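You operate a simulated robot arm through the tools that you are given. There is no shell and no other tool.

Carry out the task below with a simulated two-armed robot. There is one attempt and no reset: what you move stays moved.

JOB
Make a cedar base: two pushes of WATER, three of CEDAR, blended by the probe's paddle.
Fine: meter on, probe down till the layers are gone, then probe up and meter off; the beaker stays; a teaspoon spilt at most.
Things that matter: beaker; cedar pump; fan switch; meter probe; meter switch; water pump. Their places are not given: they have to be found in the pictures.

The check looks at the end state, three seconds after you hand in, the way a careful person would. Anything else that was tipped, shoved, dropped, spilled or broken makes it a failure.

ROBOT AND FRAMES
Two 7-joint arms with fingered hands on one trunk that stands fixed in place. Base frame: the origin is at the foot of the trunk, x ahead of it, y to its left, z up. Lengths are in mm, angles in rad, forces in N, time in s.
The left shoulder is at [25, 92, 1311], the right one opposite. With the tool pointing down near the work surface each hand reaches from about 100 to 500 mm from the base axis, measured 20 degrees to its own side. Payload 2.1 kg a hand.
The TCP of each hand is the grasp point between the finger pads, 20 mm short of the fingertips. In the tool frame z runs along the fingers and y along their closing line. The gripper opens to 68 mm; its body begins 23 mm behind the TCP. The gripper is a hand of 5 fingers: y runs from the thumb to the fingers, the wrist lies at [-10, -79, -131] in the tool frame, and closing takes about 1.5 s.
Orientation is that of the tool frame in the base frame, as [roll, pitch, yaw] about the fixed x, y, z axes, in that order (R = Rz(yaw) Ry(pitch) Rx(roll)). With the fingers straight down and the wrist toward the robot, the tool's x, y and z point along [0, 1, 0], [1, 0, 0] and [0, 0, -1] of the base frame.

CONTROLS
- The arms move only by the tool move_arm. It takes "left_deltas", "right_deltas" or both (then of equal length, played together; a hand with none holds still); each is a list of rows, each a list of 6 numbers: the shift along the tool's x, y, z in mm, then the turn, a rotation vector about the tool's x, y, z in rad. In form: [[tx, ty, tz, ax, ay, az], ...]. A call has 1 to 20 rows; each row shifts and turns the commanded pose from where the row before left it, along the tool's axes as they then stand. "left_grip" and "right_grip" are, for a hand that has rows, the opening in per cent of the stroke, from 0 (shut) to 100 (fully open), set as the call begins (left out, the last holds). Each row takes 0.2 s and may step no farther than 50 mm and 0.15 rad from the row before; otherwise, or with a gripper value out of range, the whole call is refused. Where a pose cannot be reached the arm comes as near as it can. A force on the tool above 50 N (or 10 N above the force at the start of the call, whichever is more), or a blocked arm, ends the call early, and 0.2 s more pass. Each finger travels about 153 mm/s and halts on what it meets, pressing with about 26 N; the grip force reading is that of the motor and also rises with nothing between the fingers. The clock runs only during rows and for 0.2 s after the last one: add rows that do not move to give the fingers time. The reply holds the time, the measured pose of the TCP, the force on the tool along the base axes, the opening and the grip force, in the units named above and with some noise, with the torque about the TCP (base axes, N m) and any sound that the robot's microphone picked up.
- Cameras (640 x 400 px; columns grow to the right, rows downward): "scene" is now at [94.2, 34.6, 1457.7]; the picture's right is [0.41, -0.91, 0.00], its down [-0.57, -0.26, -0.78] and it looks along [0.71, 0.32, -0.63] (base axes); focal length 231 px, centre (320, 200). "left" rides on the left gripper at [-54, -58, -72] in its tool frame; the picture's right is [-0.57, -0.39, 0.73], its down [0.73, -0.64, 0.23] and it looks along [0.38, 0.66, 0.65] (tool axes); focal length 226 px, centre (320, 200). "right" rides on the right gripper at [54, -58, -72] in its tool frame; the picture's right is [-0.57, 0.39, -0.73], its down [-0.73, -0.64, 0.23] and it looks along [-0.38, 0.66, 0.65] (tool axes); focal length 226 px, centre (320, 200).
- snapshot(camera): a new picture of that camera. No time passes.
- move_column(by): moves the trunk up (or, below 0, down) by that many mm; the arms and the scene camera ride with it, the base frame stays. It gives what a move gives, with no picture.
- preshape(shape, hand): the hand has 5 fingers and takes this shape, open, in about a second: jaw (thumb against the fingers, like two jaws); tri (thumb and two fingers); tip (a fingertip pinch); poke (one finger out to press); point (the index stretched); flat (the hand flat); cup (the hand cupped); fist (a fist). The gripper value then closes the fingers along that shape, each until it touches; the sizes above hold for jaw. It gives what a move gives, with no picture.
- turn_head(pan, tilt): turns the head with the scene camera to pan (to the left, within 1.501 rad either way) and tilt (down, from -0.506 to 1.204), counted from straight ahead of the robot (the tilt from the chest, where the trunk bows). It gives what a move gives.
- probe_pixels(camera, pixels): for up to 12 pixels [column, row] of the newest picture of that camera ("zoom" is the newest enlarged one), the place [x, y, z] in the base frame of the surface seen there, good to about 2 mm. No time passes.
- inspect(camera, box): a new picture of the part [left, top, right, bottom] of that camera's present view, enlarged. No time passes.
- job_done(): hands the job in; it is judged then, once.

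Unless the task says otherwise, let go and move clear before handing in.

The tools are called after "Emit:" by a JSON object that holds its "name" and its "arguments". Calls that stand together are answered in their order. move_arm: Moves the arms, as the interface text tells. Its arguments: {"type":"object","properties":{"left_deltas":{"type":"array","items":{"type":"array","items":{"type":"number"}}},"left_grip":{"type":"number"},"right_deltas":{"type":"array","items":{"type":"array","items":{"type":"number"}}},"right_grip":{"type":"number"}},"required":[]} The other tools are called the same way: move_column (by) moves the trunk up or down; preshape (shape, hand) gives the hand a shape; turn_head (pan, tilt) turns the head that bears the scene camera; snapshot (camera) takes a picture; probe_pixels (camera, pixels) gives the place of the surface under pixels of a picture; inspect (camera, box) takes an enlarged picture of a part of a camera's view; job_done () hands the job in.

At the start:

```text
clock: 0.0
left_eef_pos: [262.5, 318.7, 1298.5]
left_orientation: [-3.141, 0.0, 1.571]
left_ft_force: [0.9, -0.2, -1.2]
left_torque: [0.03, -0.04, -0.01]
left_opening: 67.6
left_grasp_force: 0.0
left_shape: jaw
right_eef_pos: [396.6, 3.9, 1325.0]
right_orientation: [-3.141, 0.001, 1.57]
right_ft_force: [0.7, 0.5, -0.6]
right_torque: [0.02, -0.03, 0.02]
right_opening: 67.8
right_grasp_force: 0.0
right_shape: jaw
trunk travel left (down, up): [-550.0, 354.0]
head pan, tilt (commanded): [0.428, 0.675]
```

scene: 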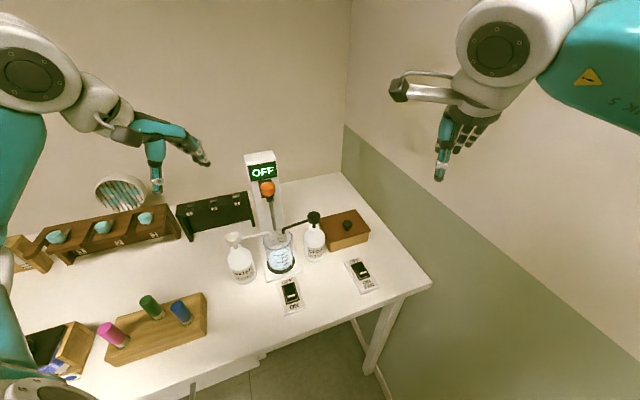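
right: 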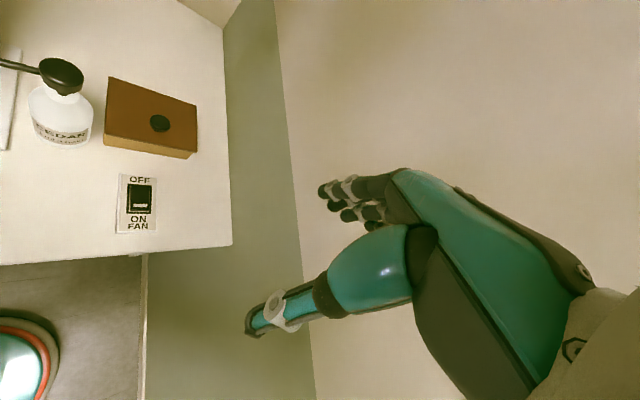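
left: 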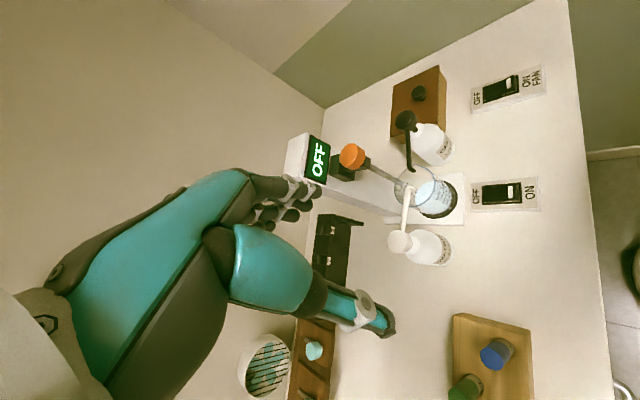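

The scene shows the beaker near (280,252), a white pump left at (240,258), a black pump right at (314,238), the meter with OFF display and orange knob at (267,188), and two switches at (291,292) and (361,272). I'll zoom in for details.

Emit:
{"name": "inspect", "arguments": {"camera": "scene", "box": [210, 140, 390, 320]}}

Emit:
{"name": "inspect", "arguments": {"camera": "left", "box": [280, 60, 560, 280]}}

Emit:
{"name": "probe_pixels", "arguments": {"camera": "scene", "pixels": [[267, 187], [262, 172], [235, 238], [241, 268], [314, 217], [315, 240], [280, 252], [291, 292], [361, 270], [270, 215], [340, 200], [300, 270]]}}

```text
2.22 times, centred on (300, 230) of scene
```

zoom: 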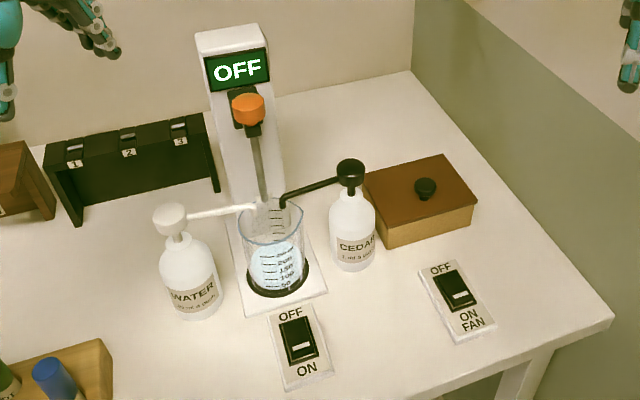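

```text
1.82 times, centred on (420, 170) of left
```

zoom: 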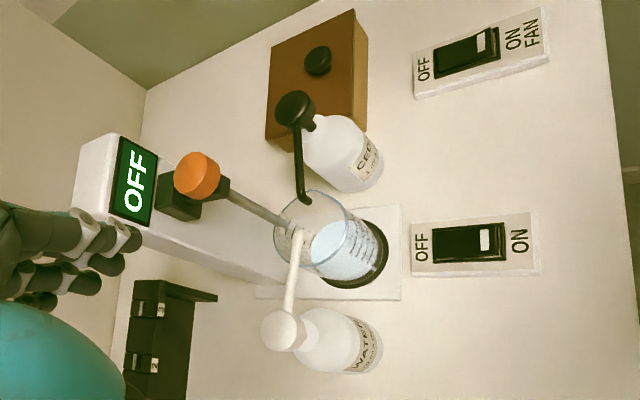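

```text
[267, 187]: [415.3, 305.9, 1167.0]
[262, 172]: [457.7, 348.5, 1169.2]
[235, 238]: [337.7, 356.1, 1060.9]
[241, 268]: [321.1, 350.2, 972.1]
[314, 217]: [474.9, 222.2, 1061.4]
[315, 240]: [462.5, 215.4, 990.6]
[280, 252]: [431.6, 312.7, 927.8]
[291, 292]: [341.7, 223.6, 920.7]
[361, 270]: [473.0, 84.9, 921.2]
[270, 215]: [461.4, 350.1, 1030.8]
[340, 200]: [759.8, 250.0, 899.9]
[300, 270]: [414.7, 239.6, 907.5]
```

The meter switch is the one without "FAN" (near (291,292)). I'll zoom in more on the beaker, pumps, and knob.

Emit:
{"name": "inspect", "arguments": {"camera": "scene", "box": [225, 200, 335, 290]}}

Emit:
{"name": "inspect", "arguments": {"camera": "scene", "box": [235, 145, 305, 225]}}

Emit:
{"name": "inspect", "arguments": {"camera": "scene", "box": [265, 250, 385, 320]}}

Emit:
{"name": "inspect", "arguments": {"camera": "left", "box": [330, 90, 480, 270]}}

```text
4.44 times, centred on (280, 245) of scene
```

zoom: 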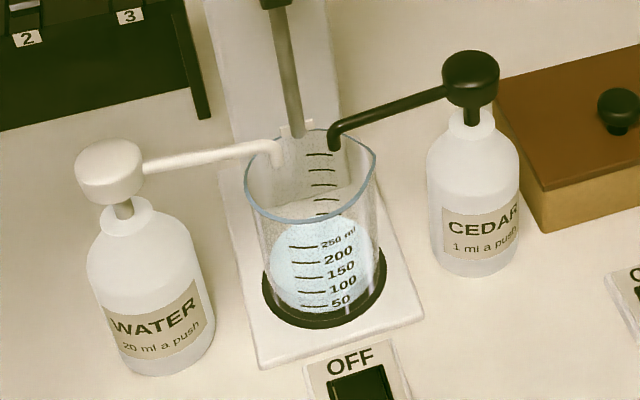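

```text
5.00 times, centred on (270, 185) of scene
```

zoom: 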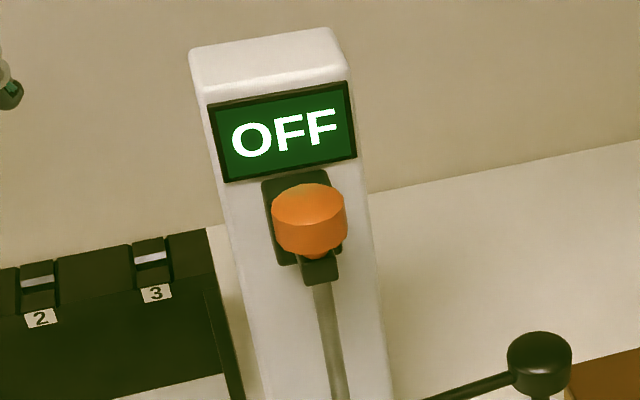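

```text
5.33 times, centred on (325, 285) of scene
```

zoom: 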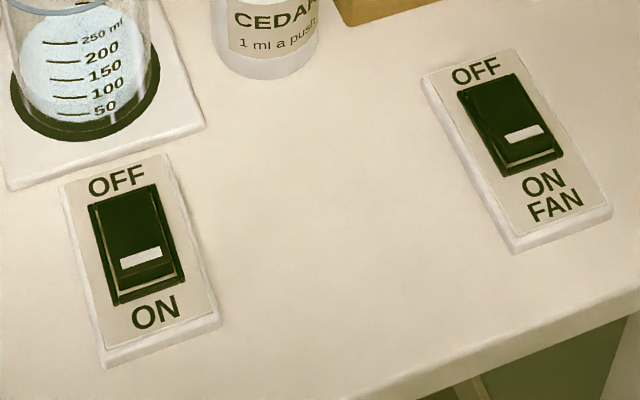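

```text
2.22 times, centred on (405, 180) of left
```

zoom: 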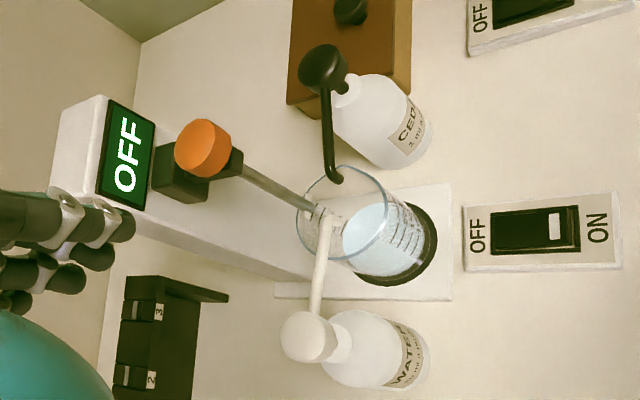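

The beaker scale is visible; WATER is 20 ml a push, CEDAR 1 ml a push. I'll measure exact positions of the pump heads, nozzles, knob, and rocker via zoomed pictures.

Emit:
{"name": "inspect", "arguments": {"camera": "scene", "box": [225, 200, 335, 290]}}

Emit:
{"name": "probe_pixels", "arguments": {"camera": "zoom", "pixels": [[109, 160], [100, 180], [275, 155], [472, 65], [468, 95], [338, 140], [290, 125], [320, 260], [310, 200], [250, 195], [375, 155], [316, 222]]}}

Emit:
{"name": "inspect", "arguments": {"camera": "scene", "box": [235, 145, 305, 225]}}

Emit:
{"name": "probe_pixels", "arguments": {"camera": "zoom", "pixels": [[310, 200], [275, 225], [345, 225], [310, 240], [318, 260], [320, 275], [290, 190], [330, 340], [335, 395], [270, 60], [280, 130], [310, 185]]}}

Emit:
{"name": "inspect", "arguments": {"camera": "scene", "box": [265, 250, 385, 320]}}

Emit:
{"name": "probe_pixels", "arguments": {"camera": "zoom", "pixels": [[125, 195], [130, 225], [140, 258], [145, 272], [148, 290], [90, 200], [180, 270], [110, 180], [155, 315], [230, 150], [100, 350], [210, 320]]}}

```text
4.44 times, centred on (280, 245) of scene
```

zoom: 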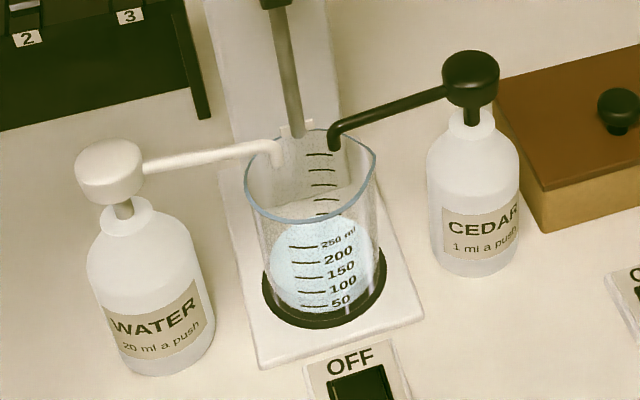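

```text
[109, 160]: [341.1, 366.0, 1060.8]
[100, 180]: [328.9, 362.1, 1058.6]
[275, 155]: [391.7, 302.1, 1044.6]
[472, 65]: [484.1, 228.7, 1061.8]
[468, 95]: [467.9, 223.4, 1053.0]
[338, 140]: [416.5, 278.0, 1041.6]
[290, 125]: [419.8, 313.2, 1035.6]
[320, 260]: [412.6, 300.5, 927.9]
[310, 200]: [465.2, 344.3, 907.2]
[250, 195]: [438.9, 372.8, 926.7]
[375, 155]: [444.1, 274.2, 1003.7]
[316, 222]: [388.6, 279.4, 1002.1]
```

```text
5.00 times, centred on (270, 185) of scene
```

zoom: 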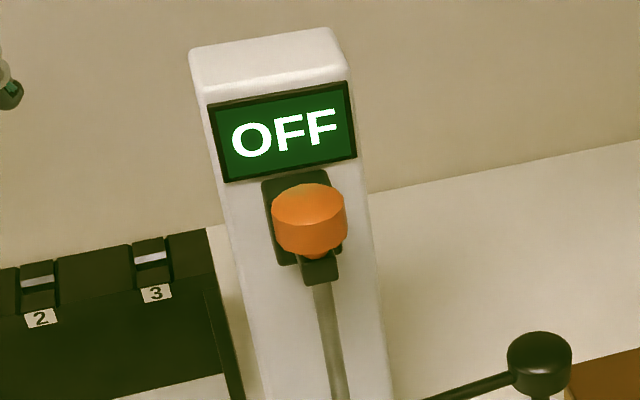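

```text
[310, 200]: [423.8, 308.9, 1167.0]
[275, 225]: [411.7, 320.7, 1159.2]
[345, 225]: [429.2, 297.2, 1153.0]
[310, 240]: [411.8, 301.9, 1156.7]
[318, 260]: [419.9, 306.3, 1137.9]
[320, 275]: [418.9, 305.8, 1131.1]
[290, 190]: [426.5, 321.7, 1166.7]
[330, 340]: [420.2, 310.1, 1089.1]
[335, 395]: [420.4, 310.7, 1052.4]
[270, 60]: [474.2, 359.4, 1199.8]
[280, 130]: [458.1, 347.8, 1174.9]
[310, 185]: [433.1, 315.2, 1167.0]
```

```text
5.33 times, centred on (325, 285) of scene
```

zoom: 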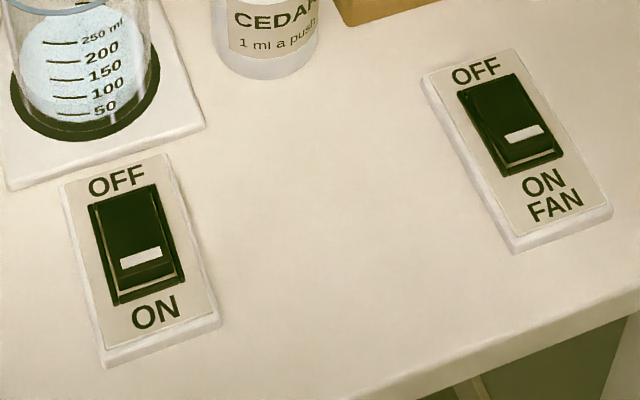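

```text
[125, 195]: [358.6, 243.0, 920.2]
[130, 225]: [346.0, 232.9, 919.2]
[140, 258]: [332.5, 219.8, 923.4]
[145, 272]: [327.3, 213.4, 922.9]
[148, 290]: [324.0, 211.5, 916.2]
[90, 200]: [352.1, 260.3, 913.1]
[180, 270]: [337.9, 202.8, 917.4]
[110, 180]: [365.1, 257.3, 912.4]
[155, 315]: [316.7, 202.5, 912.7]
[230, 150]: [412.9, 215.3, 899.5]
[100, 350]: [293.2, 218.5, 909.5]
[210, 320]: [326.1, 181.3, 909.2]
```

Layout so far: water head centre ≈(341,366,1061), cedar head ≈(483,228,1062), knob ≈(423,309,1167), beaker ≈(415,303), rocker from (358,243) OFF to (326,212) ON. Next I'll shape the left hand to poke and look where its fingertip is.

Emit:
{"name": "preshape", "arguments": {"hand": "left", "shape": "poke"}}

Emit:
{"name": "snapshot", "arguments": {"camera": "left"}}

Emit:
{"name": "snapshot", "arguments": {"camera": "scene"}}

```text
clock: 0.9
left_eef_pos: [263.1, 319.7, 1297.9]
left_orientation: [-3.141, -0.001, 1.574]
left_ft_force: [-0.3, -0.8, 0.4]
left_torque: [-0.03, 0.0, -0.01]
left_opening: 0.1
left_grasp_force: 0.1
left_shape: poke
right_eef_pos: [396.0, 3.9, 1325.6]
right_orientation: [3.142, 0.001, 1.573]
right_ft_force: [-0.4, -0.3, -0.5]
right_torque: [0.03, -0.01, -0.02]
right_opening: 67.8
right_grasp_force: 0.0
right_shape: jaw
trunk travel left (down, up): [-550.0, 354.0]
head pan, tilt (commanded): [0.428, 0.675]
```

```text
taken
```

left: 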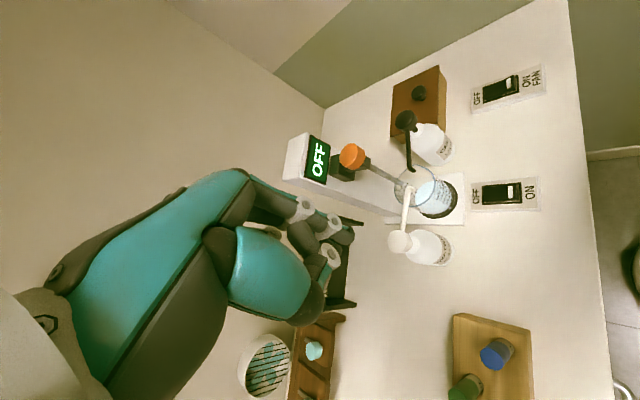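

```text
taken
```

scene: 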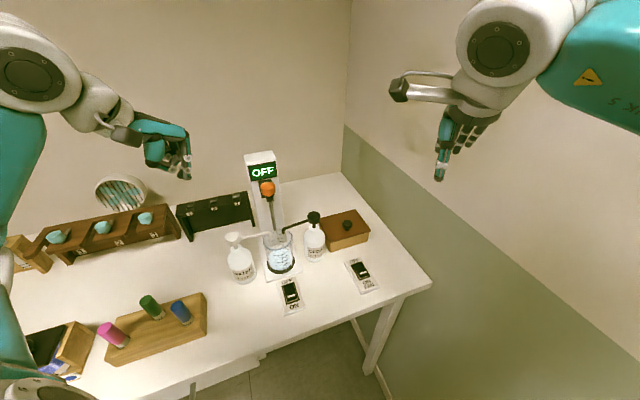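

The hand is now in poke shape at scene (165,150). I'll zoom in there and find the fingertip's location.

Emit:
{"name": "inspect", "arguments": {"camera": "scene", "box": [100, 100, 220, 190]}}

Emit:
{"name": "probe_pixels", "arguments": {"camera": "zoom", "pixels": [[480, 420], [470, 400], [490, 410], [480, 380], [460, 360], [470, 300]]}}

Emit:
{"name": "inspect", "arguments": {"camera": "left", "box": [200, 160, 380, 340]}}

```text
4.44 times, centred on (160, 145) of scene
```

zoom: 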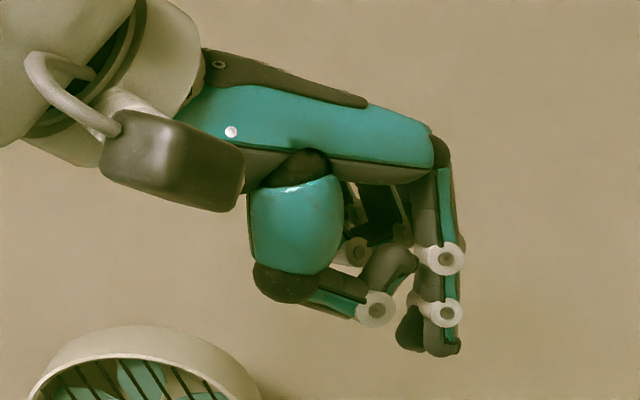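

```text
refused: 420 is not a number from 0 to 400
```

```text
2.22 times, centred on (290, 250) of left
```

zoom: 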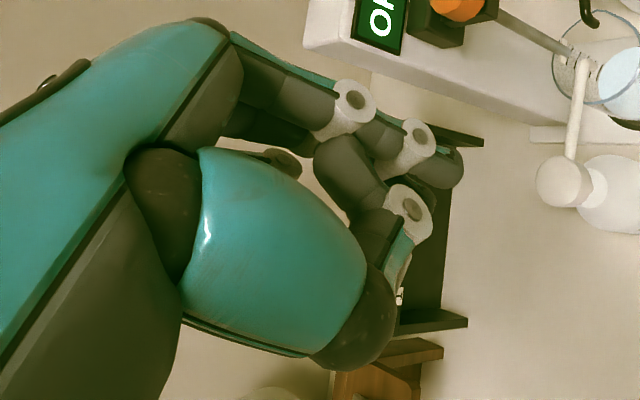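

The index finger points down at zoom (445,350), thumb behind. I'll probe the fingertip in the scene zoom.

Emit:
{"name": "inspect", "arguments": {"camera": "scene", "box": [160, 125, 200, 190]}}

Emit:
{"name": "probe_pixels", "arguments": {"camera": "scene", "pixels": [[192, 178], [190, 179], [186, 177], [183, 176], [190, 170], [189, 158], [185, 170], [176, 169]]}}

```text
6.15 times, centred on (180, 158) of scene
```

zoom: 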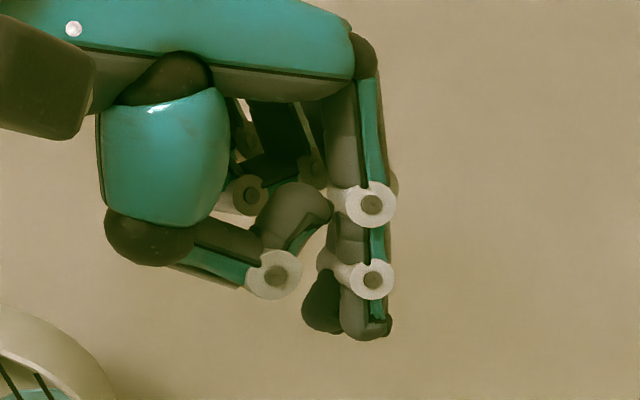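

```text
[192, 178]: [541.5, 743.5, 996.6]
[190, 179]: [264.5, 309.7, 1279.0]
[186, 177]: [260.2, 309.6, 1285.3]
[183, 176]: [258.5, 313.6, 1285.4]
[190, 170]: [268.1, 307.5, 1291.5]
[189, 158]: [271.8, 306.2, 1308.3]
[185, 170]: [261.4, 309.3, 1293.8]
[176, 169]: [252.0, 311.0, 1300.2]
```

The fingertip is about 20 mm beyond the TCP, on its axis. I'll move the left hand to above the water pump head (TCP about (341,366,1130)) and check.

Emit:
{"name": "move_arm", "arguments": {"left_deltas": [[9.4, 15.7, 33.6, 0, 0, 0], [9.4, 15.7, 33.6, 0, 0, 0], [9.4, 15.7, 33.6, 0, 0, 0], [9.4, 15.7, 33.6, 0, 0, 0], [9.4, 15.7, 33.6, 0, 0, 0], [0, 0, 0, 0, 0, 0]]}}

Emit:
{"name": "snapshot", "arguments": {"camera": "scene"}}

Emit:
{"name": "snapshot", "arguments": {"camera": "left"}}

```text
clock: 2.3
left_eef_pos: [342.0, 371.9, 1128.2]
left_orientation: [-3.141, 0.0, 1.571]
left_ft_force: [-0.9, 0.0, 0.1]
left_torque: [-0.04, 0.0, 0.03]
left_opening: 0.0
left_grasp_force: 0.1
left_shape: poke
right_eef_pos: [395.8, 4.0, 1325.3]
right_orientation: [-3.141, -0.001, 1.571]
right_ft_force: [0.0, 0.7, 1.1]
right_torque: [0.01, 0.01, -0.02]
right_opening: 67.6
right_grasp_force: 0.0
right_shape: jaw
trunk travel left (down, up): [-550.0, 354.0]
head pan, tilt (commanded): [0.428, 0.675]
```

```text
taken
```

scene: 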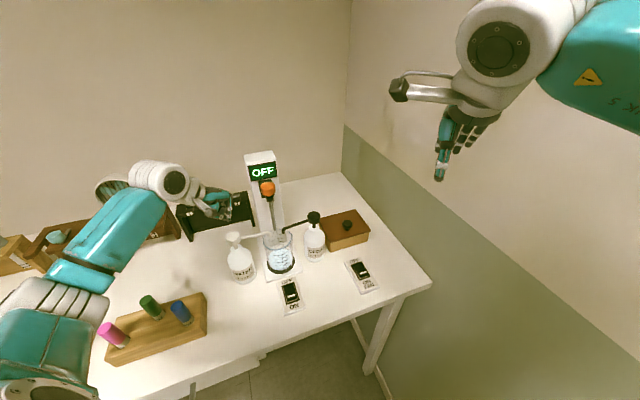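

```text
taken
```

left: 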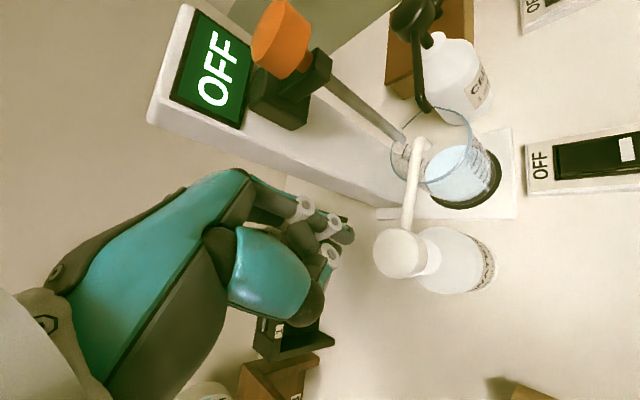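

The hand is above the water pump; measured y 371.9 is a bit beyond the 366 target. I'll re-read and zoom to check alignment with the head at (235,238).

Emit:
{"name": "move_arm", "arguments": {"left_deltas": [[0, 0, 0, 0, 0, 0], [0, 0, 0, 0, 0, 0]]}}

Emit:
{"name": "inspect", "arguments": {"camera": "scene", "box": [190, 180, 270, 260]}}

Emit:
{"name": "inspect", "arguments": {"camera": "left", "box": [270, 180, 450, 300]}}

Emit:
{"name": "probe_pixels", "arguments": {"camera": "left", "pixels": [[392, 255], [382, 250], [395, 240], [385, 268], [413, 150], [350, 236], [340, 234], [265, 30], [260, 60], [310, 60], [270, 110], [408, 12]]}}

```text
clock: 2.9
left_eef_pos: [342.5, 371.8, 1130.1]
left_orientation: [-3.141, 0.001, 1.571]
left_ft_force: [0.9, 0.1, -0.3]
left_torque: [-0.01, 0.0, -0.02]
left_opening: 0.1
left_grasp_force: 0.1
left_shape: poke
right_eef_pos: [396.2, 3.7, 1325.3]
right_orientation: [-3.141, 0.0, 1.571]
right_ft_force: [-0.2, 0.0, 0.6]
right_torque: [-0.01, 0.01, -0.02]
right_opening: 67.8
right_grasp_force: 0.0
right_shape: jaw
trunk travel left (down, up): [-550.0, 354.0]
head pan, tilt (commanded): [0.428, 0.675]
```

```text
5.00 times, centred on (230, 220) of scene
```

zoom: 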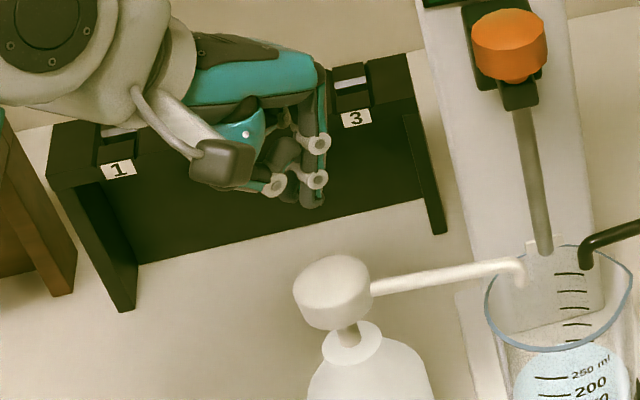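

```text
3.33 times, centred on (360, 240) of left
```

zoom: 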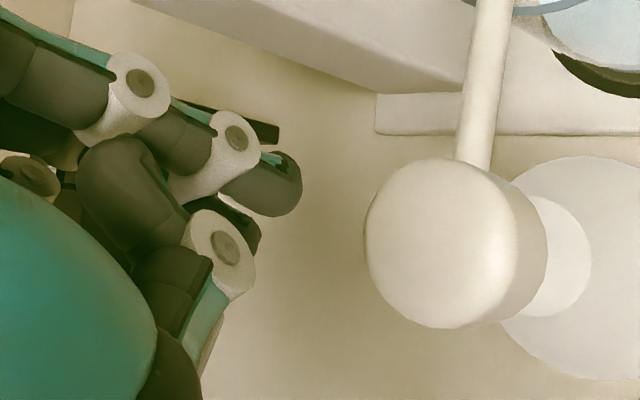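

```text
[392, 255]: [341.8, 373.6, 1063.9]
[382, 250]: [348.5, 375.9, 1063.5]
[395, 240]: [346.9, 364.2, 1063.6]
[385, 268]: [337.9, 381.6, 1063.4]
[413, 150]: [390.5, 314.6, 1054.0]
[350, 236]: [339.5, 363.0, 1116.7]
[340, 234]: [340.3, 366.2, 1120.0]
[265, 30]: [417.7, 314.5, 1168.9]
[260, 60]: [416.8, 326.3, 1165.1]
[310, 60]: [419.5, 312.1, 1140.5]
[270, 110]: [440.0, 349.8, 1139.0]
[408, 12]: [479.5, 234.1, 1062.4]
```

The fingertip (≈(341,368)) lines up with the head centre (≈(341,369,1063)). I'll descend 38 mm to just above the head.

Emit:
{"name": "move_arm", "arguments": {"left_deltas": [[-1, -0.5, 20, 0, 0, 0], [-1, -0.5, 18, 0, 0, 0], [0, 0, 0, 0, 0, 0]]}}

Emit:
{"name": "inspect", "arguments": {"camera": "scene", "box": [190, 180, 290, 280]}}

Emit:
{"name": "inspect", "arguments": {"camera": "left", "box": [270, 180, 450, 300]}}

```text
clock: 3.7
left_eef_pos: [341.8, 366.9, 1090.6]
left_orientation: [-3.14, 0.0, 1.569]
left_ft_force: [0.0, 0.0, 0.2]
left_torque: [0.03, -0.02, -0.02]
left_opening: 0.0
left_grasp_force: 0.1
left_shape: poke
right_eef_pos: [397.2, 3.8, 1324.7]
right_orientation: [3.141, 0.0, 1.57]
right_ft_force: [0.9, -0.1, 0.1]
right_torque: [0.01, 0.01, -0.02]
right_opening: 67.7
right_grasp_force: 0.2
right_shape: jaw
trunk travel left (down, up): [-550.0, 354.0]
head pan, tilt (commanded): [0.428, 0.675]
```

```text
4.00 times, centred on (240, 230) of scene
```

zoom: 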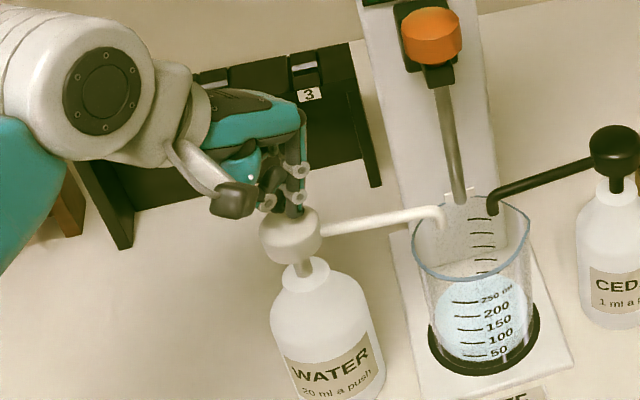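

```text
3.33 times, centred on (360, 240) of left
```

zoom: 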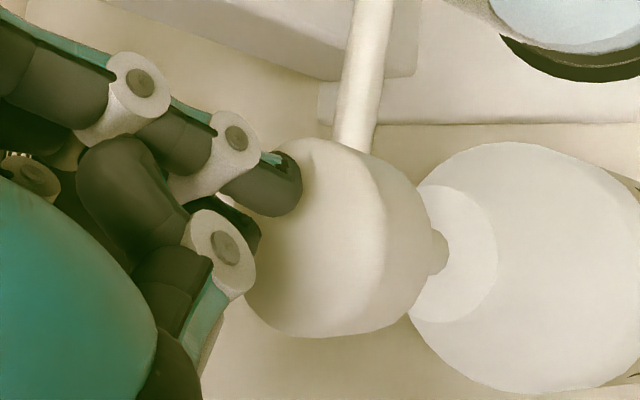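

The tip hovers ~7 mm above the head. I'll probe the head's top-disc centre and edges from the left camera to fine-tune centring.

Emit:
{"name": "probe_pixels", "arguments": {"camera": "left", "pixels": [[358, 251], [372, 240], [372, 265], [350, 272], [345, 262], [362, 228], [378, 250], [350, 236], [345, 240], [340, 250]]}}

Emit:
{"name": "probe_pixels", "arguments": {"camera": "scene", "pixels": [[233, 234], [228, 236], [238, 236], [231, 239], [234, 241]]}}

```text
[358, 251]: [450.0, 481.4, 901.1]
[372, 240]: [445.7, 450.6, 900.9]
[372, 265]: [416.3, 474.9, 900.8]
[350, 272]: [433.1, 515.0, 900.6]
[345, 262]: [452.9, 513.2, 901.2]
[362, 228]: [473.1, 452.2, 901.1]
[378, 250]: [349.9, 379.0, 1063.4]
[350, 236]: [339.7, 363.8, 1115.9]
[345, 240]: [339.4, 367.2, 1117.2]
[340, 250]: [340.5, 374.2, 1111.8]
```

```text
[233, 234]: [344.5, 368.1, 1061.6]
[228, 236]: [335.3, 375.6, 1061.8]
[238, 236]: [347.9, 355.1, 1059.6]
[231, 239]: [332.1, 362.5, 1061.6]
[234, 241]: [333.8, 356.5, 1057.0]
```

The probe used the older snapshot; I'll probe the newest zoom (left) instead.

Emit:
{"name": "probe_pixels", "arguments": {"camera": "zoom", "pixels": [[315, 240], [260, 290], [310, 325], [370, 180], [320, 150], [370, 270], [350, 320], [290, 195], [275, 175], [265, 205]]}}

```text
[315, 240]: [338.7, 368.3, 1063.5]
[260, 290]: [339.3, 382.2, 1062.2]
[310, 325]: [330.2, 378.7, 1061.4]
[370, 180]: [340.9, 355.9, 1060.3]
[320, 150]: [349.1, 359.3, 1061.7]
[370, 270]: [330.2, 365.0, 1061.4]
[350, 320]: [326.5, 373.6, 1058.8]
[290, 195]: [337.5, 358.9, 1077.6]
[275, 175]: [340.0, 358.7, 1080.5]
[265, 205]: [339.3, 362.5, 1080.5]
```

Head centre ≈(340.5,369), finger about 3 mm short in y. I'll shift 3 mm in y and descend slowly to find contact and stroke.

Emit:
{"name": "move_arm", "arguments": {"left_deltas": [[3, -0.5, 0, 0, 0, 0], [0, 0, 4, 0, 0, 0], [0, 0, 3, 0, 0, 0], [0, 0, 2, 0, 0, 0], [0, 0, 2, 0, 0, 0]]}}

Emit:
{"name": "inspect", "arguments": {"camera": "scene", "box": [190, 180, 290, 280]}}

```text
clock: 4.9
left_eef_pos: [340.5, 368.5, 1081.8]
left_orientation: [3.141, 0.0, 1.573]
left_ft_force: [-0.4, 0.0, 1.5]
left_torque: [0.01, -0.03, 0.01]
left_opening: 0.1
left_grasp_force: 0.0
left_shape: poke
right_eef_pos: [395.9, 3.3, 1325.0]
right_orientation: [-3.141, 0.0, 1.568]
right_ft_force: [-0.3, 0.6, -1.5]
right_torque: [0.02, 0.01, 0.0]
right_opening: 67.7
right_grasp_force: 0.0
right_shape: jaw
trunk travel left (down, up): [-550.0, 354.0]
head pan, tilt (commanded): [0.428, 0.675]
```

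```text
4.00 times, centred on (240, 230) of scene
```

zoom: 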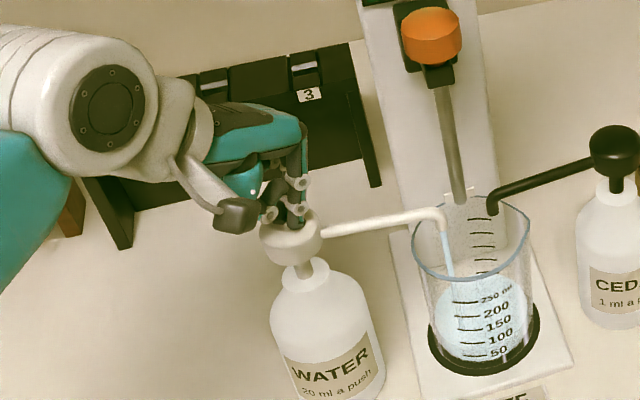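

A stream of water is already visible at zoom (447,255), so the push has begun. I'll complete the stroke.

Emit:
{"name": "move_arm", "arguments": {"left_deltas": [[0, 0, 3, 0, 0, 0], [0, 0, 3, 0, 0, 0], [0, 0, 3, 0, 0, 0]]}}

Emit:
{"name": "inspect", "arguments": {"camera": "scene", "box": [190, 180, 290, 280]}}

```text
clock: 5.7
left_eef_pos: [339.9, 367.3, 1071.1]
left_orientation: [-3.141, -0.001, 1.572]
left_ft_force: [0.6, 1.8, 8.2]
left_torque: [0.08, -0.06, -0.04]
left_opening: 0.0
left_grasp_force: 0.0
left_shape: poke
right_eef_pos: [396.1, 3.6, 1325.5]
right_orientation: [3.141, -0.001, 1.572]
right_ft_force: [0.0, 0.2, -0.1]
right_torque: [-0.02, 0.03, 0.04]
right_opening: 67.5
right_grasp_force: 0.0
right_shape: jaw
trunk travel left (down, up): [-550.0, 354.0]
head pan, tilt (commanded): [0.428, 0.675]
```

```text
4.00 times, centred on (240, 230) of scene
```

zoom: 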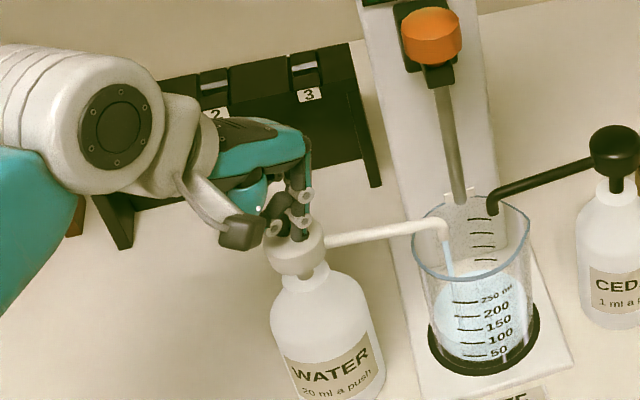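

The head is lower, force 8 N, still streaming. I'll keep pressing to the bottom of the stroke.

Emit:
{"name": "move_arm", "arguments": {"left_deltas": [[0, 0, 2, 0, 0, 0], [0, 0, 2, 0, 0, 0], [0, 0, 0, 0, 0, 0]]}}

Emit:
{"name": "inspect", "arguments": {"camera": "scene", "box": [190, 180, 290, 280]}}

```text
clock: 6.5
left_eef_pos: [339.4, 368.3, 1067.6]
left_orientation: [3.139, -0.003, 1.57]
left_ft_force: [5.5, 3.6, 18.0]
left_torque: [0.22, -0.1, -0.05]
left_opening: 0.2
left_grasp_force: 0.0
left_shape: poke
right_eef_pos: [396.3, 3.2, 1325.2]
right_orientation: [-3.14, -0.001, 1.57]
right_ft_force: [0.4, -0.9, 0.6]
right_torque: [0.02, -0.05, 0.03]
right_opening: 67.5
right_grasp_force: 0.1
right_shape: jaw
trunk travel left (down, up): [-550.0, 354.0]
head pan, tilt (commanded): [0.428, 0.675]
```

```text
4.00 times, centred on (240, 230) of scene
```

zoom: 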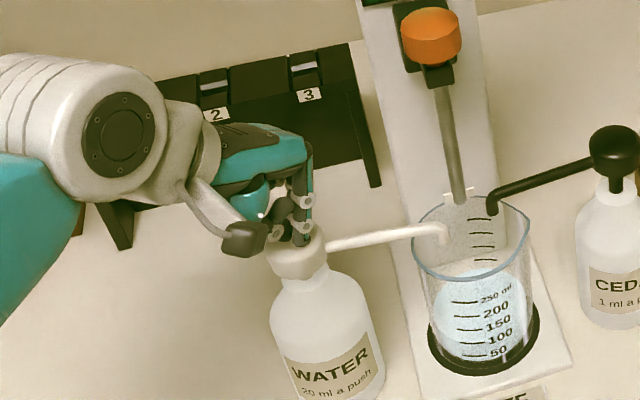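

Bottom reached (18 N, stream stopped) at TCP z ≈1067.6. Now I'll raise fully to let the head return.

Emit:
{"name": "move_arm", "arguments": {"left_deltas": [[0, 0, -6, 0, 0, 0], [0, 0, -6, 0, 0, 0], [0, 0, -6, 0, 0, 0], [0, 0, -6, 0, 0, 0], [0, 0, 0, 0, 0, 0], [0, 0, 0, 0, 0, 0]]}}

Emit:
{"name": "inspect", "arguments": {"camera": "scene", "box": [190, 180, 290, 280]}}

Emit:
{"name": "inspect", "arguments": {"camera": "left", "box": [270, 180, 450, 300]}}

```text
clock: 7.9
left_eef_pos: [339.1, 367.2, 1092.6]
left_orientation: [3.141, 0.0, 1.57]
left_ft_force: [-0.1, -0.4, 0.4]
left_torque: [0.0, 0.01, -0.01]
left_opening: 0.0
left_grasp_force: 0.1
left_shape: poke
right_eef_pos: [397.3, 3.4, 1325.0]
right_orientation: [3.14, 0.001, 1.571]
right_ft_force: [0.2, 0.3, -0.4]
right_torque: [0.01, -0.04, -0.04]
right_opening: 67.4
right_grasp_force: 0.1
right_shape: jaw
trunk travel left (down, up): [-550.0, 354.0]
head pan, tilt (commanded): [0.428, 0.675]
```

```text
4.00 times, centred on (240, 230) of scene
```

zoom: 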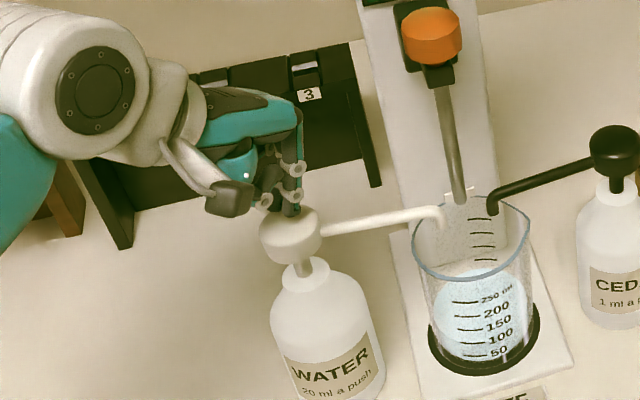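

```text
3.33 times, centred on (360, 240) of left
```

zoom: 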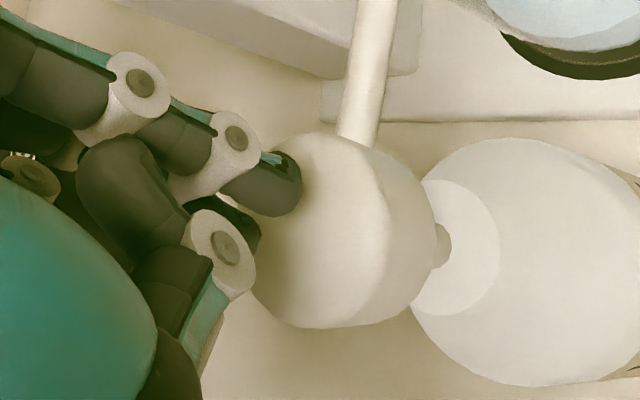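

The head returned to full height. Now the second water push: same depth, held briefly, then release.

Emit:
{"name": "move_arm", "arguments": {"left_deltas": [[1, 1, 6, 0, 0, 0], [0, 0, 4, 0, 0, 0], [0, 0, 3, 0, 0, 0], [0, 0, 3, 0, 0, 0], [0, 0, 3, 0, 0, 0], [0, 0, 3, 0, 0, 0], [0, 0, 2.5, 0, 0, 0], [0, 0, 0, 0, 0, 0], [0, 0, 0, 0, 0, 0], [0, 0, 0, 0, 0, 0]]}}

Emit:
{"name": "inspect", "arguments": {"camera": "scene", "box": [190, 180, 290, 280]}}

```text
clock: 10.1
left_eef_pos: [340.7, 368.9, 1067.7]
left_orientation: [3.14, -0.001, 1.574]
left_ft_force: [6.0, 1.7, 18.4]
left_torque: [0.18, -0.09, -0.06]
left_opening: 0.0
left_grasp_force: 0.1
left_shape: poke
right_eef_pos: [395.2, 2.9, 1325.0]
right_orientation: [3.142, 0.001, 1.571]
right_ft_force: [0.0, -0.6, -0.7]
right_torque: [0.0, -0.02, 0.02]
right_opening: 67.7
right_grasp_force: 0.1
right_shape: jaw
trunk travel left (down, up): [-550.0, 354.0]
head pan, tilt (commanded): [0.428, 0.675]
```

```text
4.00 times, centred on (240, 230) of scene
```

zoom: 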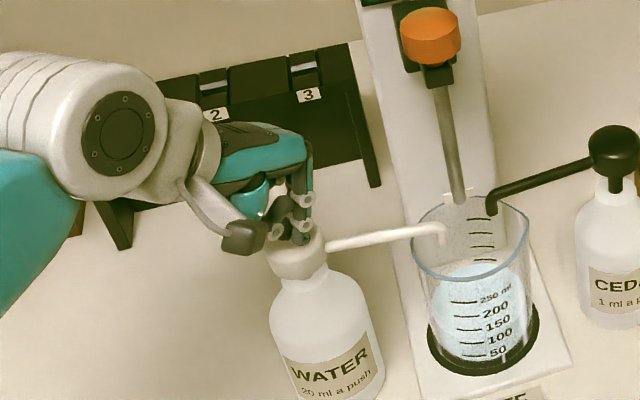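

Second push bottomed (18.4 N). I'll release and rise to z ≈1270, well clear of the knob.

Emit:
{"name": "move_arm", "arguments": {"left_deltas": [[0, 0, -6, 0, 0, 0], [0, 0, -6, 0, 0, 0], [0, 0, -6, 0, 0, 0], [0, 0, -7, 0, 0, 0], [0, 0, -25, 0, 0, 0], [0, 0, -40, 0, 0, 0], [0, 0, -40, 0, 0, 0], [0, 0, -40, 0, 0, 0], [0, 0, -35, 0, 0, 0], [0, 0, 0, 0, 0, 0]]}}

Emit:
{"name": "snapshot", "arguments": {"camera": "scene"}}

Emit:
{"name": "snapshot", "arguments": {"camera": "left"}}

Emit:
{"name": "inspect", "arguments": {"camera": "scene", "box": [225, 200, 335, 290]}}

Emit:
{"name": "probe_pixels", "arguments": {"camera": "zoom", "pixels": [[109, 160], [320, 240], [300, 270], [320, 290], [340, 260], [275, 155], [472, 68], [338, 140]]}}

```text
clock: 12.3
left_eef_pos: [339.7, 367.8, 1271.8]
left_orientation: [3.141, 0.0, 1.57]
left_ft_force: [0.8, -0.2, 0.6]
left_torque: [-0.02, -0.02, 0.02]
left_opening: 0.2
left_grasp_force: 0.1
left_shape: poke
right_eef_pos: [395.3, 4.6, 1325.8]
right_orientation: [-3.14, 0.0, 1.57]
right_ft_force: [-0.4, 0.8, -0.5]
right_torque: [0.0, 0.01, 0.02]
right_opening: 67.7
right_grasp_force: 0.1
right_shape: jaw
trunk travel left (down, up): [-550.0, 354.0]
head pan, tilt (commanded): [0.428, 0.675]
```

```text
taken
```

scene: 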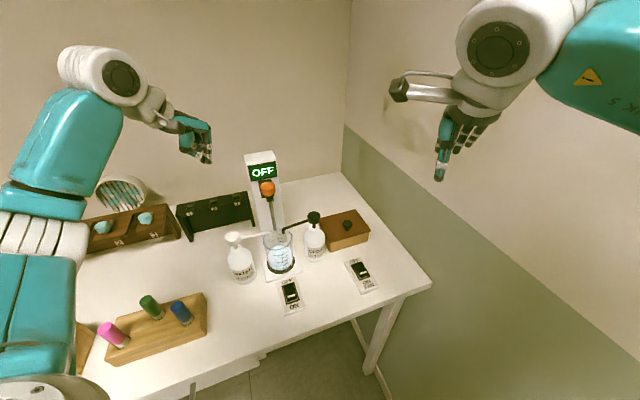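

```text
taken
```

left: 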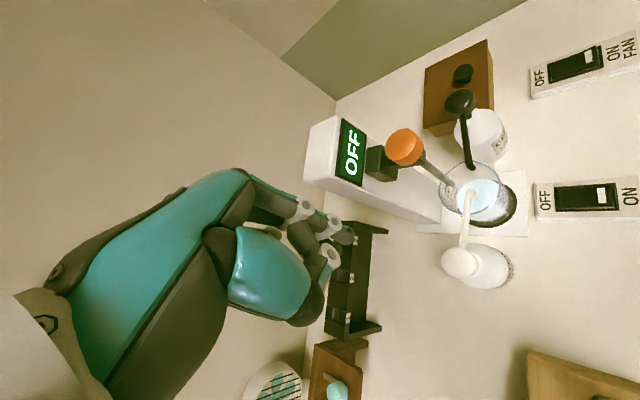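

```text
4.44 times, centred on (280, 245) of scene
```

zoom: 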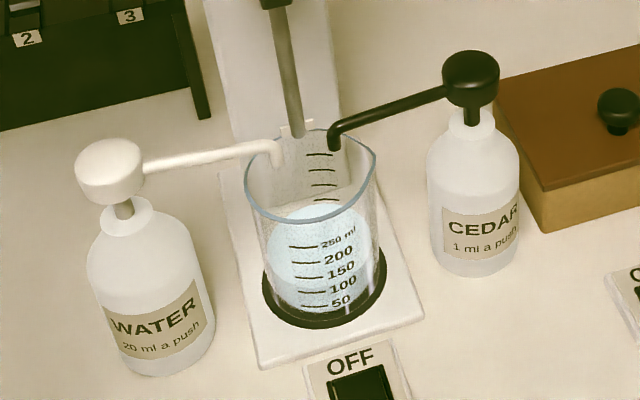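

```text
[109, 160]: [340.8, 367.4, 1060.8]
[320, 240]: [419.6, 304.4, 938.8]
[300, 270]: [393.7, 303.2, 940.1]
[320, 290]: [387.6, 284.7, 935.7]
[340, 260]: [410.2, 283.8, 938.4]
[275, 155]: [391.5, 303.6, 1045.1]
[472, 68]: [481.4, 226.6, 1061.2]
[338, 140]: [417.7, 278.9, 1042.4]
```

The liquid rose from z≈928 to ≈939 (about 40 ml), and the water head is back up at 1061. Next, the cedar pump; I first need to know the hand's lateral extent to stay clear of the knob.

Emit:
{"name": "inspect", "arguments": {"camera": "scene", "box": [140, 90, 230, 170]}}

Emit:
{"name": "probe_pixels", "arguments": {"camera": "zoom", "pixels": [[330, 250], [420, 330], [440, 355], [435, 300], [430, 240], [420, 200], [350, 170], [280, 140], [300, 220], [260, 270], [390, 260], [450, 230]]}}

Emit:
{"name": "inspect", "arguments": {"camera": "left", "box": [200, 160, 380, 340]}}

```text
5.00 times, centred on (185, 130) of scene
```

zoom: 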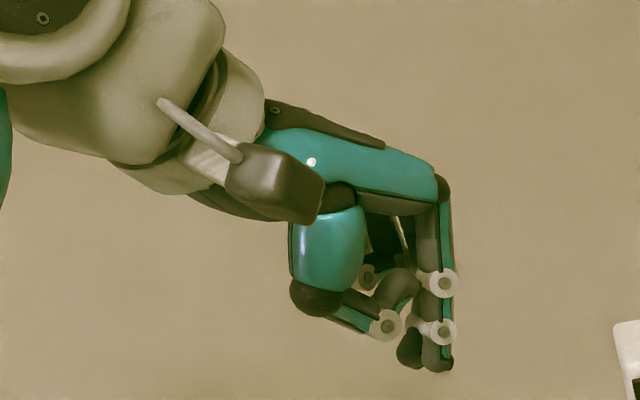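

```text
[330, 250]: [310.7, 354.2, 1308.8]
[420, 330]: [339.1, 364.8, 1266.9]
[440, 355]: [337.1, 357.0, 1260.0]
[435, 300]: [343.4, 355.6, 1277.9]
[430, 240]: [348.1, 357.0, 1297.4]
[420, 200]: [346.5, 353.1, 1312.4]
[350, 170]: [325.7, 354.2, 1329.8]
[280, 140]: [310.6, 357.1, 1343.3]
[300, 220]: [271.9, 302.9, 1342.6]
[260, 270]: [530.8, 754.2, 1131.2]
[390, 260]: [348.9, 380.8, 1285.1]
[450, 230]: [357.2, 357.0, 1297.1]
```

```text
2.22 times, centred on (290, 250) of left
```

zoom: 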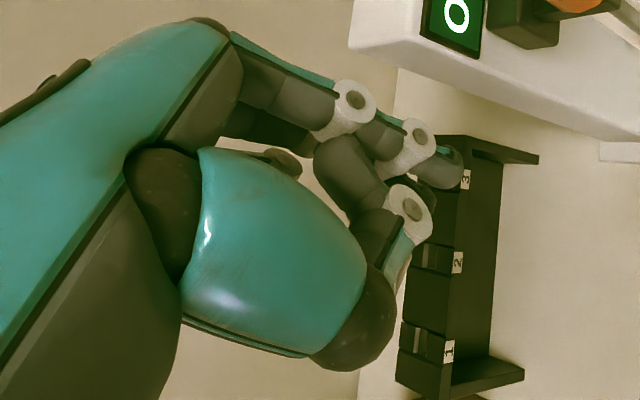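

The palm extends to the pinky side (toward the knob if I use the left hand), so I'll try the right hand for the cedar pump, where the index is on the knob side and the palm lies away from it. I'll poke-shape it and move partway to test reach.

Emit:
{"name": "preshape", "arguments": {"hand": "right", "shape": "poke"}}

Emit:
{"name": "move_arm", "arguments": {"right_deltas": [[29, 10.9, 16.3, 0, 0, 0], [29, 10.9, 16.3, 0, 0, 0], [29, 10.9, 16.3, 0, 0, 0], [29, 10.9, 16.3, 0, 0, 0], [0, 0, 0, 0, 0, -0.125], [0, 0, 0, 0, 0, -0.125], [0, 0, 0, 0, 0, -0.125], [0, 0, 0, 0, 0, -0.125], [0, 0, 0, 0, 0, 0]]}}

Emit:
{"name": "snapshot", "arguments": {"camera": "scene"}}

Emit:
{"name": "snapshot", "arguments": {"camera": "right"}}

```text
clock: 13.2
left_eef_pos: [340.1, 368.3, 1271.7]
left_orientation: [3.141, 0.0, 1.571]
left_ft_force: [0.9, -0.5, -0.6]
left_torque: [0.0, -0.02, 0.02]
left_opening: 0.1
left_grasp_force: 0.0
left_shape: poke
right_eef_pos: [396.2, 3.8, 1324.1]
right_orientation: [-3.142, 0.001, 1.571]
right_ft_force: [-0.4, -0.4, 0.2]
right_torque: [0.01, 0.04, -0.02]
right_opening: 0.0
right_grasp_force: 0.1
right_shape: poke
trunk travel left (down, up): [-550.0, 354.0]
head pan, tilt (commanded): [0.428, 0.675]
```

```text
clock: 15.2
left_eef_pos: [338.3, 368.2, 1271.5]
left_orientation: [3.141, -0.001, 1.572]
left_ft_force: [1.1, 0.6, -0.2]
left_torque: [0.0, 0.03, 0.01]
left_opening: 0.1
left_grasp_force: 0.2
left_shape: poke
right_eef_pos: [432.5, 109.7, 1264.5]
right_orientation: [3.141, -0.001, 2.074]
right_ft_force: [0.5, -0.2, -0.5]
right_torque: [0.0, 0.01, 0.01]
right_opening: 0.0
right_grasp_force: 0.0
right_shape: poke
right hand out of reach, approached as far as the arm can: row 4
trunk travel left (down, up): [-550.0, 354.0]
head pan, tilt (commanded): [0.428, 0.675]
```

```text
taken
```

scene: 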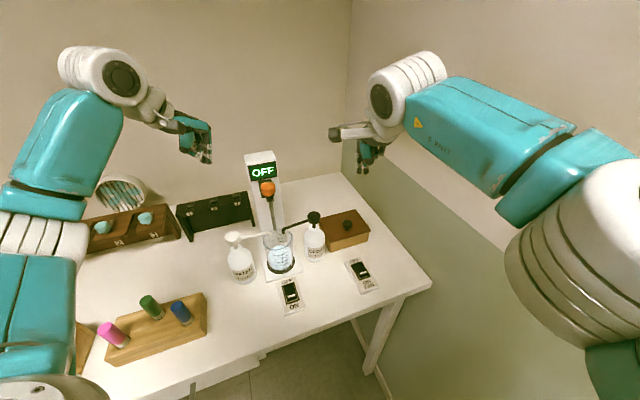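

```text
taken
```

right: 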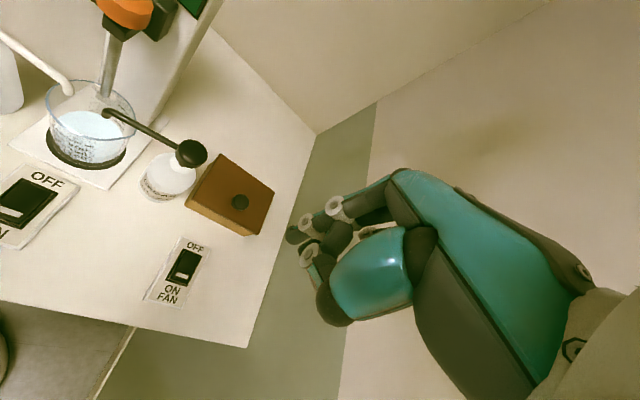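

The right arm hits its reach limit at (432,110,1264), so the cedar pump must be pressed by the left hand with a turned, slightly tilted pose (perhaps with the trunk lowered). I'll retract the right hand and check left elbow height.

Emit:
{"name": "move_arm", "arguments": {"right_deltas": [[0, 0, 0, 0, 0, 0.125], [0, 0, 0, 0, 0, 0.125], [0, 0, 0, 0, 0, 0.125], [0, 0, 0, 0, 0, 0.125], [-30, -10.9, -10, 0, 0, 0], [-30, -10.9, -10, 0, 0, 0], [-30, -10.9, -10, 0, 0, 0], [-30, -10.9, -10, 0, 0, 0], [-30, -10.9, -10, 0, 0, 0], [0, 0, 0, 0, 0, 0]]}}

Emit:
{"name": "probe_pixels", "arguments": {"camera": "scene", "pixels": [[15, 215], [30, 190], [60, 150], [95, 75], [30, 280], [120, 75], [80, 300], [170, 310], [150, 300]]}}

Emit:
{"name": "snapshot", "arguments": {"camera": "scene"}}

```text
clock: 17.4
left_eef_pos: [339.7, 367.8, 1272.3]
left_orientation: [3.14, -0.001, 1.57]
left_ft_force: [-1.0, 0.1, -0.5]
left_torque: [0.03, -0.03, 0.02]
left_opening: 0.0
left_grasp_force: 0.0
left_shape: poke
right_eef_pos: [379.6, -41.9, 1316.7]
right_orientation: [-3.141, 0.001, 1.57]
right_ft_force: [-0.5, 0.6, -0.2]
right_torque: [-0.02, 0.01, 0.01]
right_opening: 0.0
right_grasp_force: 0.0
right_shape: poke
trunk travel left (down, up): [-550.0, 354.0]
head pan, tilt (commanded): [0.428, 0.675]
```

```text
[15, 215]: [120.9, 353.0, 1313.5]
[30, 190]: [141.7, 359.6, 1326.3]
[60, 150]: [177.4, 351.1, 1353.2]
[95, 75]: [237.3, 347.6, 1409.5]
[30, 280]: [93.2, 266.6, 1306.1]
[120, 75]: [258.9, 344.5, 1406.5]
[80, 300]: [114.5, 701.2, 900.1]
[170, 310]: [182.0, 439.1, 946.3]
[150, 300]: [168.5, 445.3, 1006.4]
```

```text
taken
```

scene: 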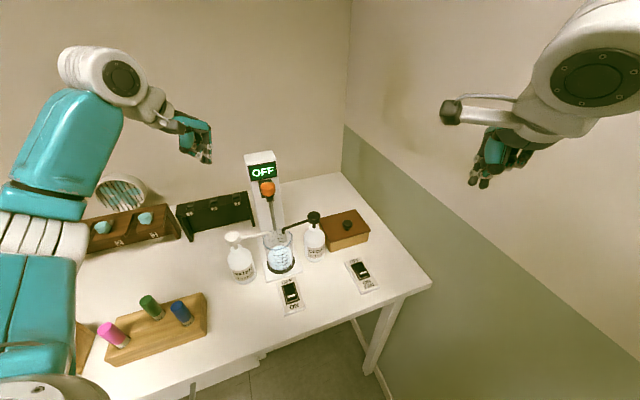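

The left elbow is at z≈1300, far above the table, so lowering the trunk 100 mm is safe. First I'll bring the left hand back to (340,200,1272), away from the column, then turn it toward the cedar pump.

Emit:
{"name": "move_arm", "arguments": {"left_deltas": [[-42, 0, 0, 0, 0, 0], [-42, 0, 0, 0, 0, 0], [-42, 0, 0, 0, 0, 0], [-42, 0, 0, 0, 0, 0], [0, 0, 0, 0, 0, -0.14], [0, 0, 0, 0, 0, -0.14], [0, 0, 0, 0, 0, -0.14], [0, 0, 0, 0, 0, -0.14], [0, 0, 0, 0, 0, -0.14], [0, 0, 0, -0.1, 0, 0], [0, 0, 0, -0.1, 0, 0], [0, 0, 0, -0.1, 0, 0], [0, 0, 0, -0.1, 0, 0], [0, 0, 0, 0, 0, 0]]}}

Emit:
{"name": "snapshot", "arguments": {"camera": "scene"}}

```text
clock: 20.4
left_eef_pos: [341.7, 200.4, 1272.2]
left_orientation: [2.741, 0.001, 2.271]
left_ft_force: [0.0, -0.3, 0.1]
left_torque: [0.02, 0.02, -0.01]
left_opening: 0.1
left_grasp_force: 0.1
left_shape: poke
right_eef_pos: [379.8, -40.7, 1316.7]
right_orientation: [3.141, 0.0, 1.571]
right_ft_force: [-0.6, 0.9, 1.8]
right_torque: [-0.01, 0.01, 0.01]
right_opening: 0.2
right_grasp_force: 0.1
right_shape: poke
trunk travel left (down, up): [-550.0, 354.0]
head pan, tilt (commanded): [0.428, 0.675]
```

```text
taken
```

scene: 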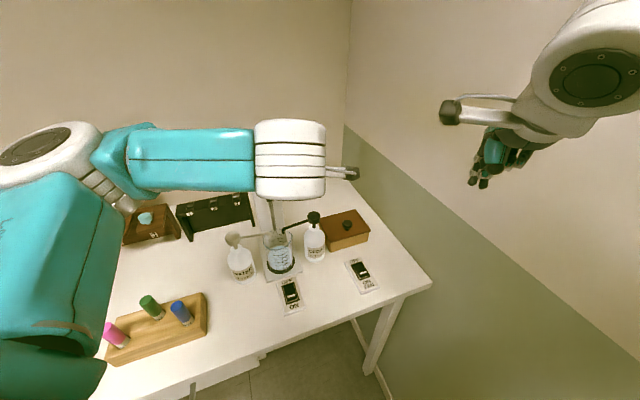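

Orientation achieved. Now I'll lower the trunk by 100 mm (nothing below the hands within that range) and look.

Emit:
{"name": "move_column", "arguments": {"by": -100}}

Emit:
{"name": "snapshot", "arguments": {"camera": "scene"}}

Emit:
{"name": "snapshot", "arguments": {"camera": "left"}}

Emit:
{"name": "snapshot", "arguments": {"camera": "right"}}

```text
clock: 21.7
left_eef_pos: [341.2, 201.0, 1171.4]
left_orientation: [2.742, 0.0, 2.27]
left_ft_force: [-0.5, 0.2, 1.3]
left_torque: [-0.01, -0.03, 0.0]
left_opening: 0.0
left_grasp_force: 0.1
left_shape: poke
right_eef_pos: [379.5, -41.2, 1214.5]
right_orientation: [3.141, 0.0, 1.569]
right_ft_force: [0.3, 0.2, 0.9]
right_torque: [0.0, -0.02, -0.03]
right_opening: 0.0
right_grasp_force: 0.1
right_shape: poke
trunk travel left (down, up): [-450.0, 454.0]
head pan, tilt (commanded): [0.428, 0.675]
```

```text
taken
```

scene: 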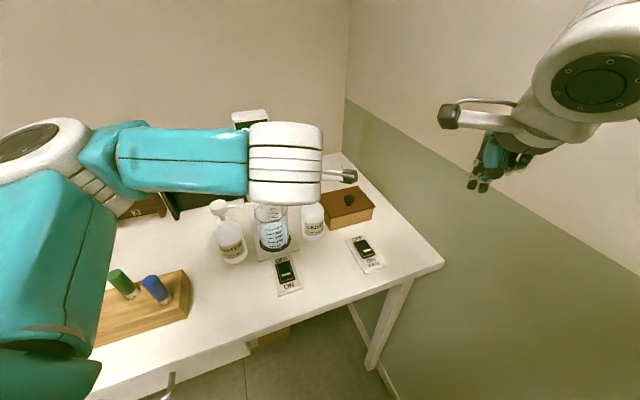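

```text
taken
```

left: 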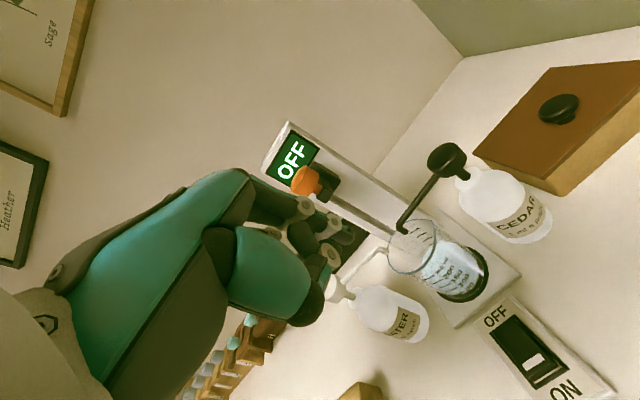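

```text
taken
```

right: 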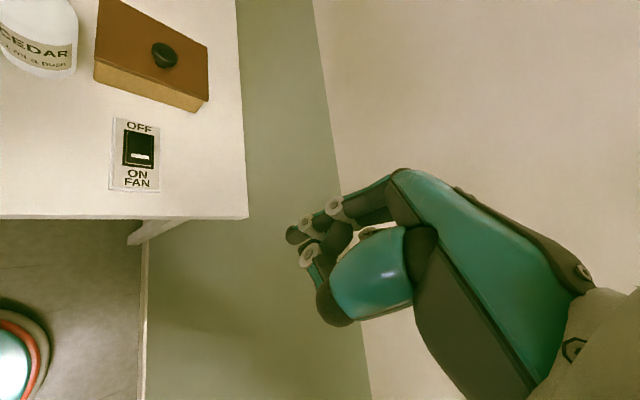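

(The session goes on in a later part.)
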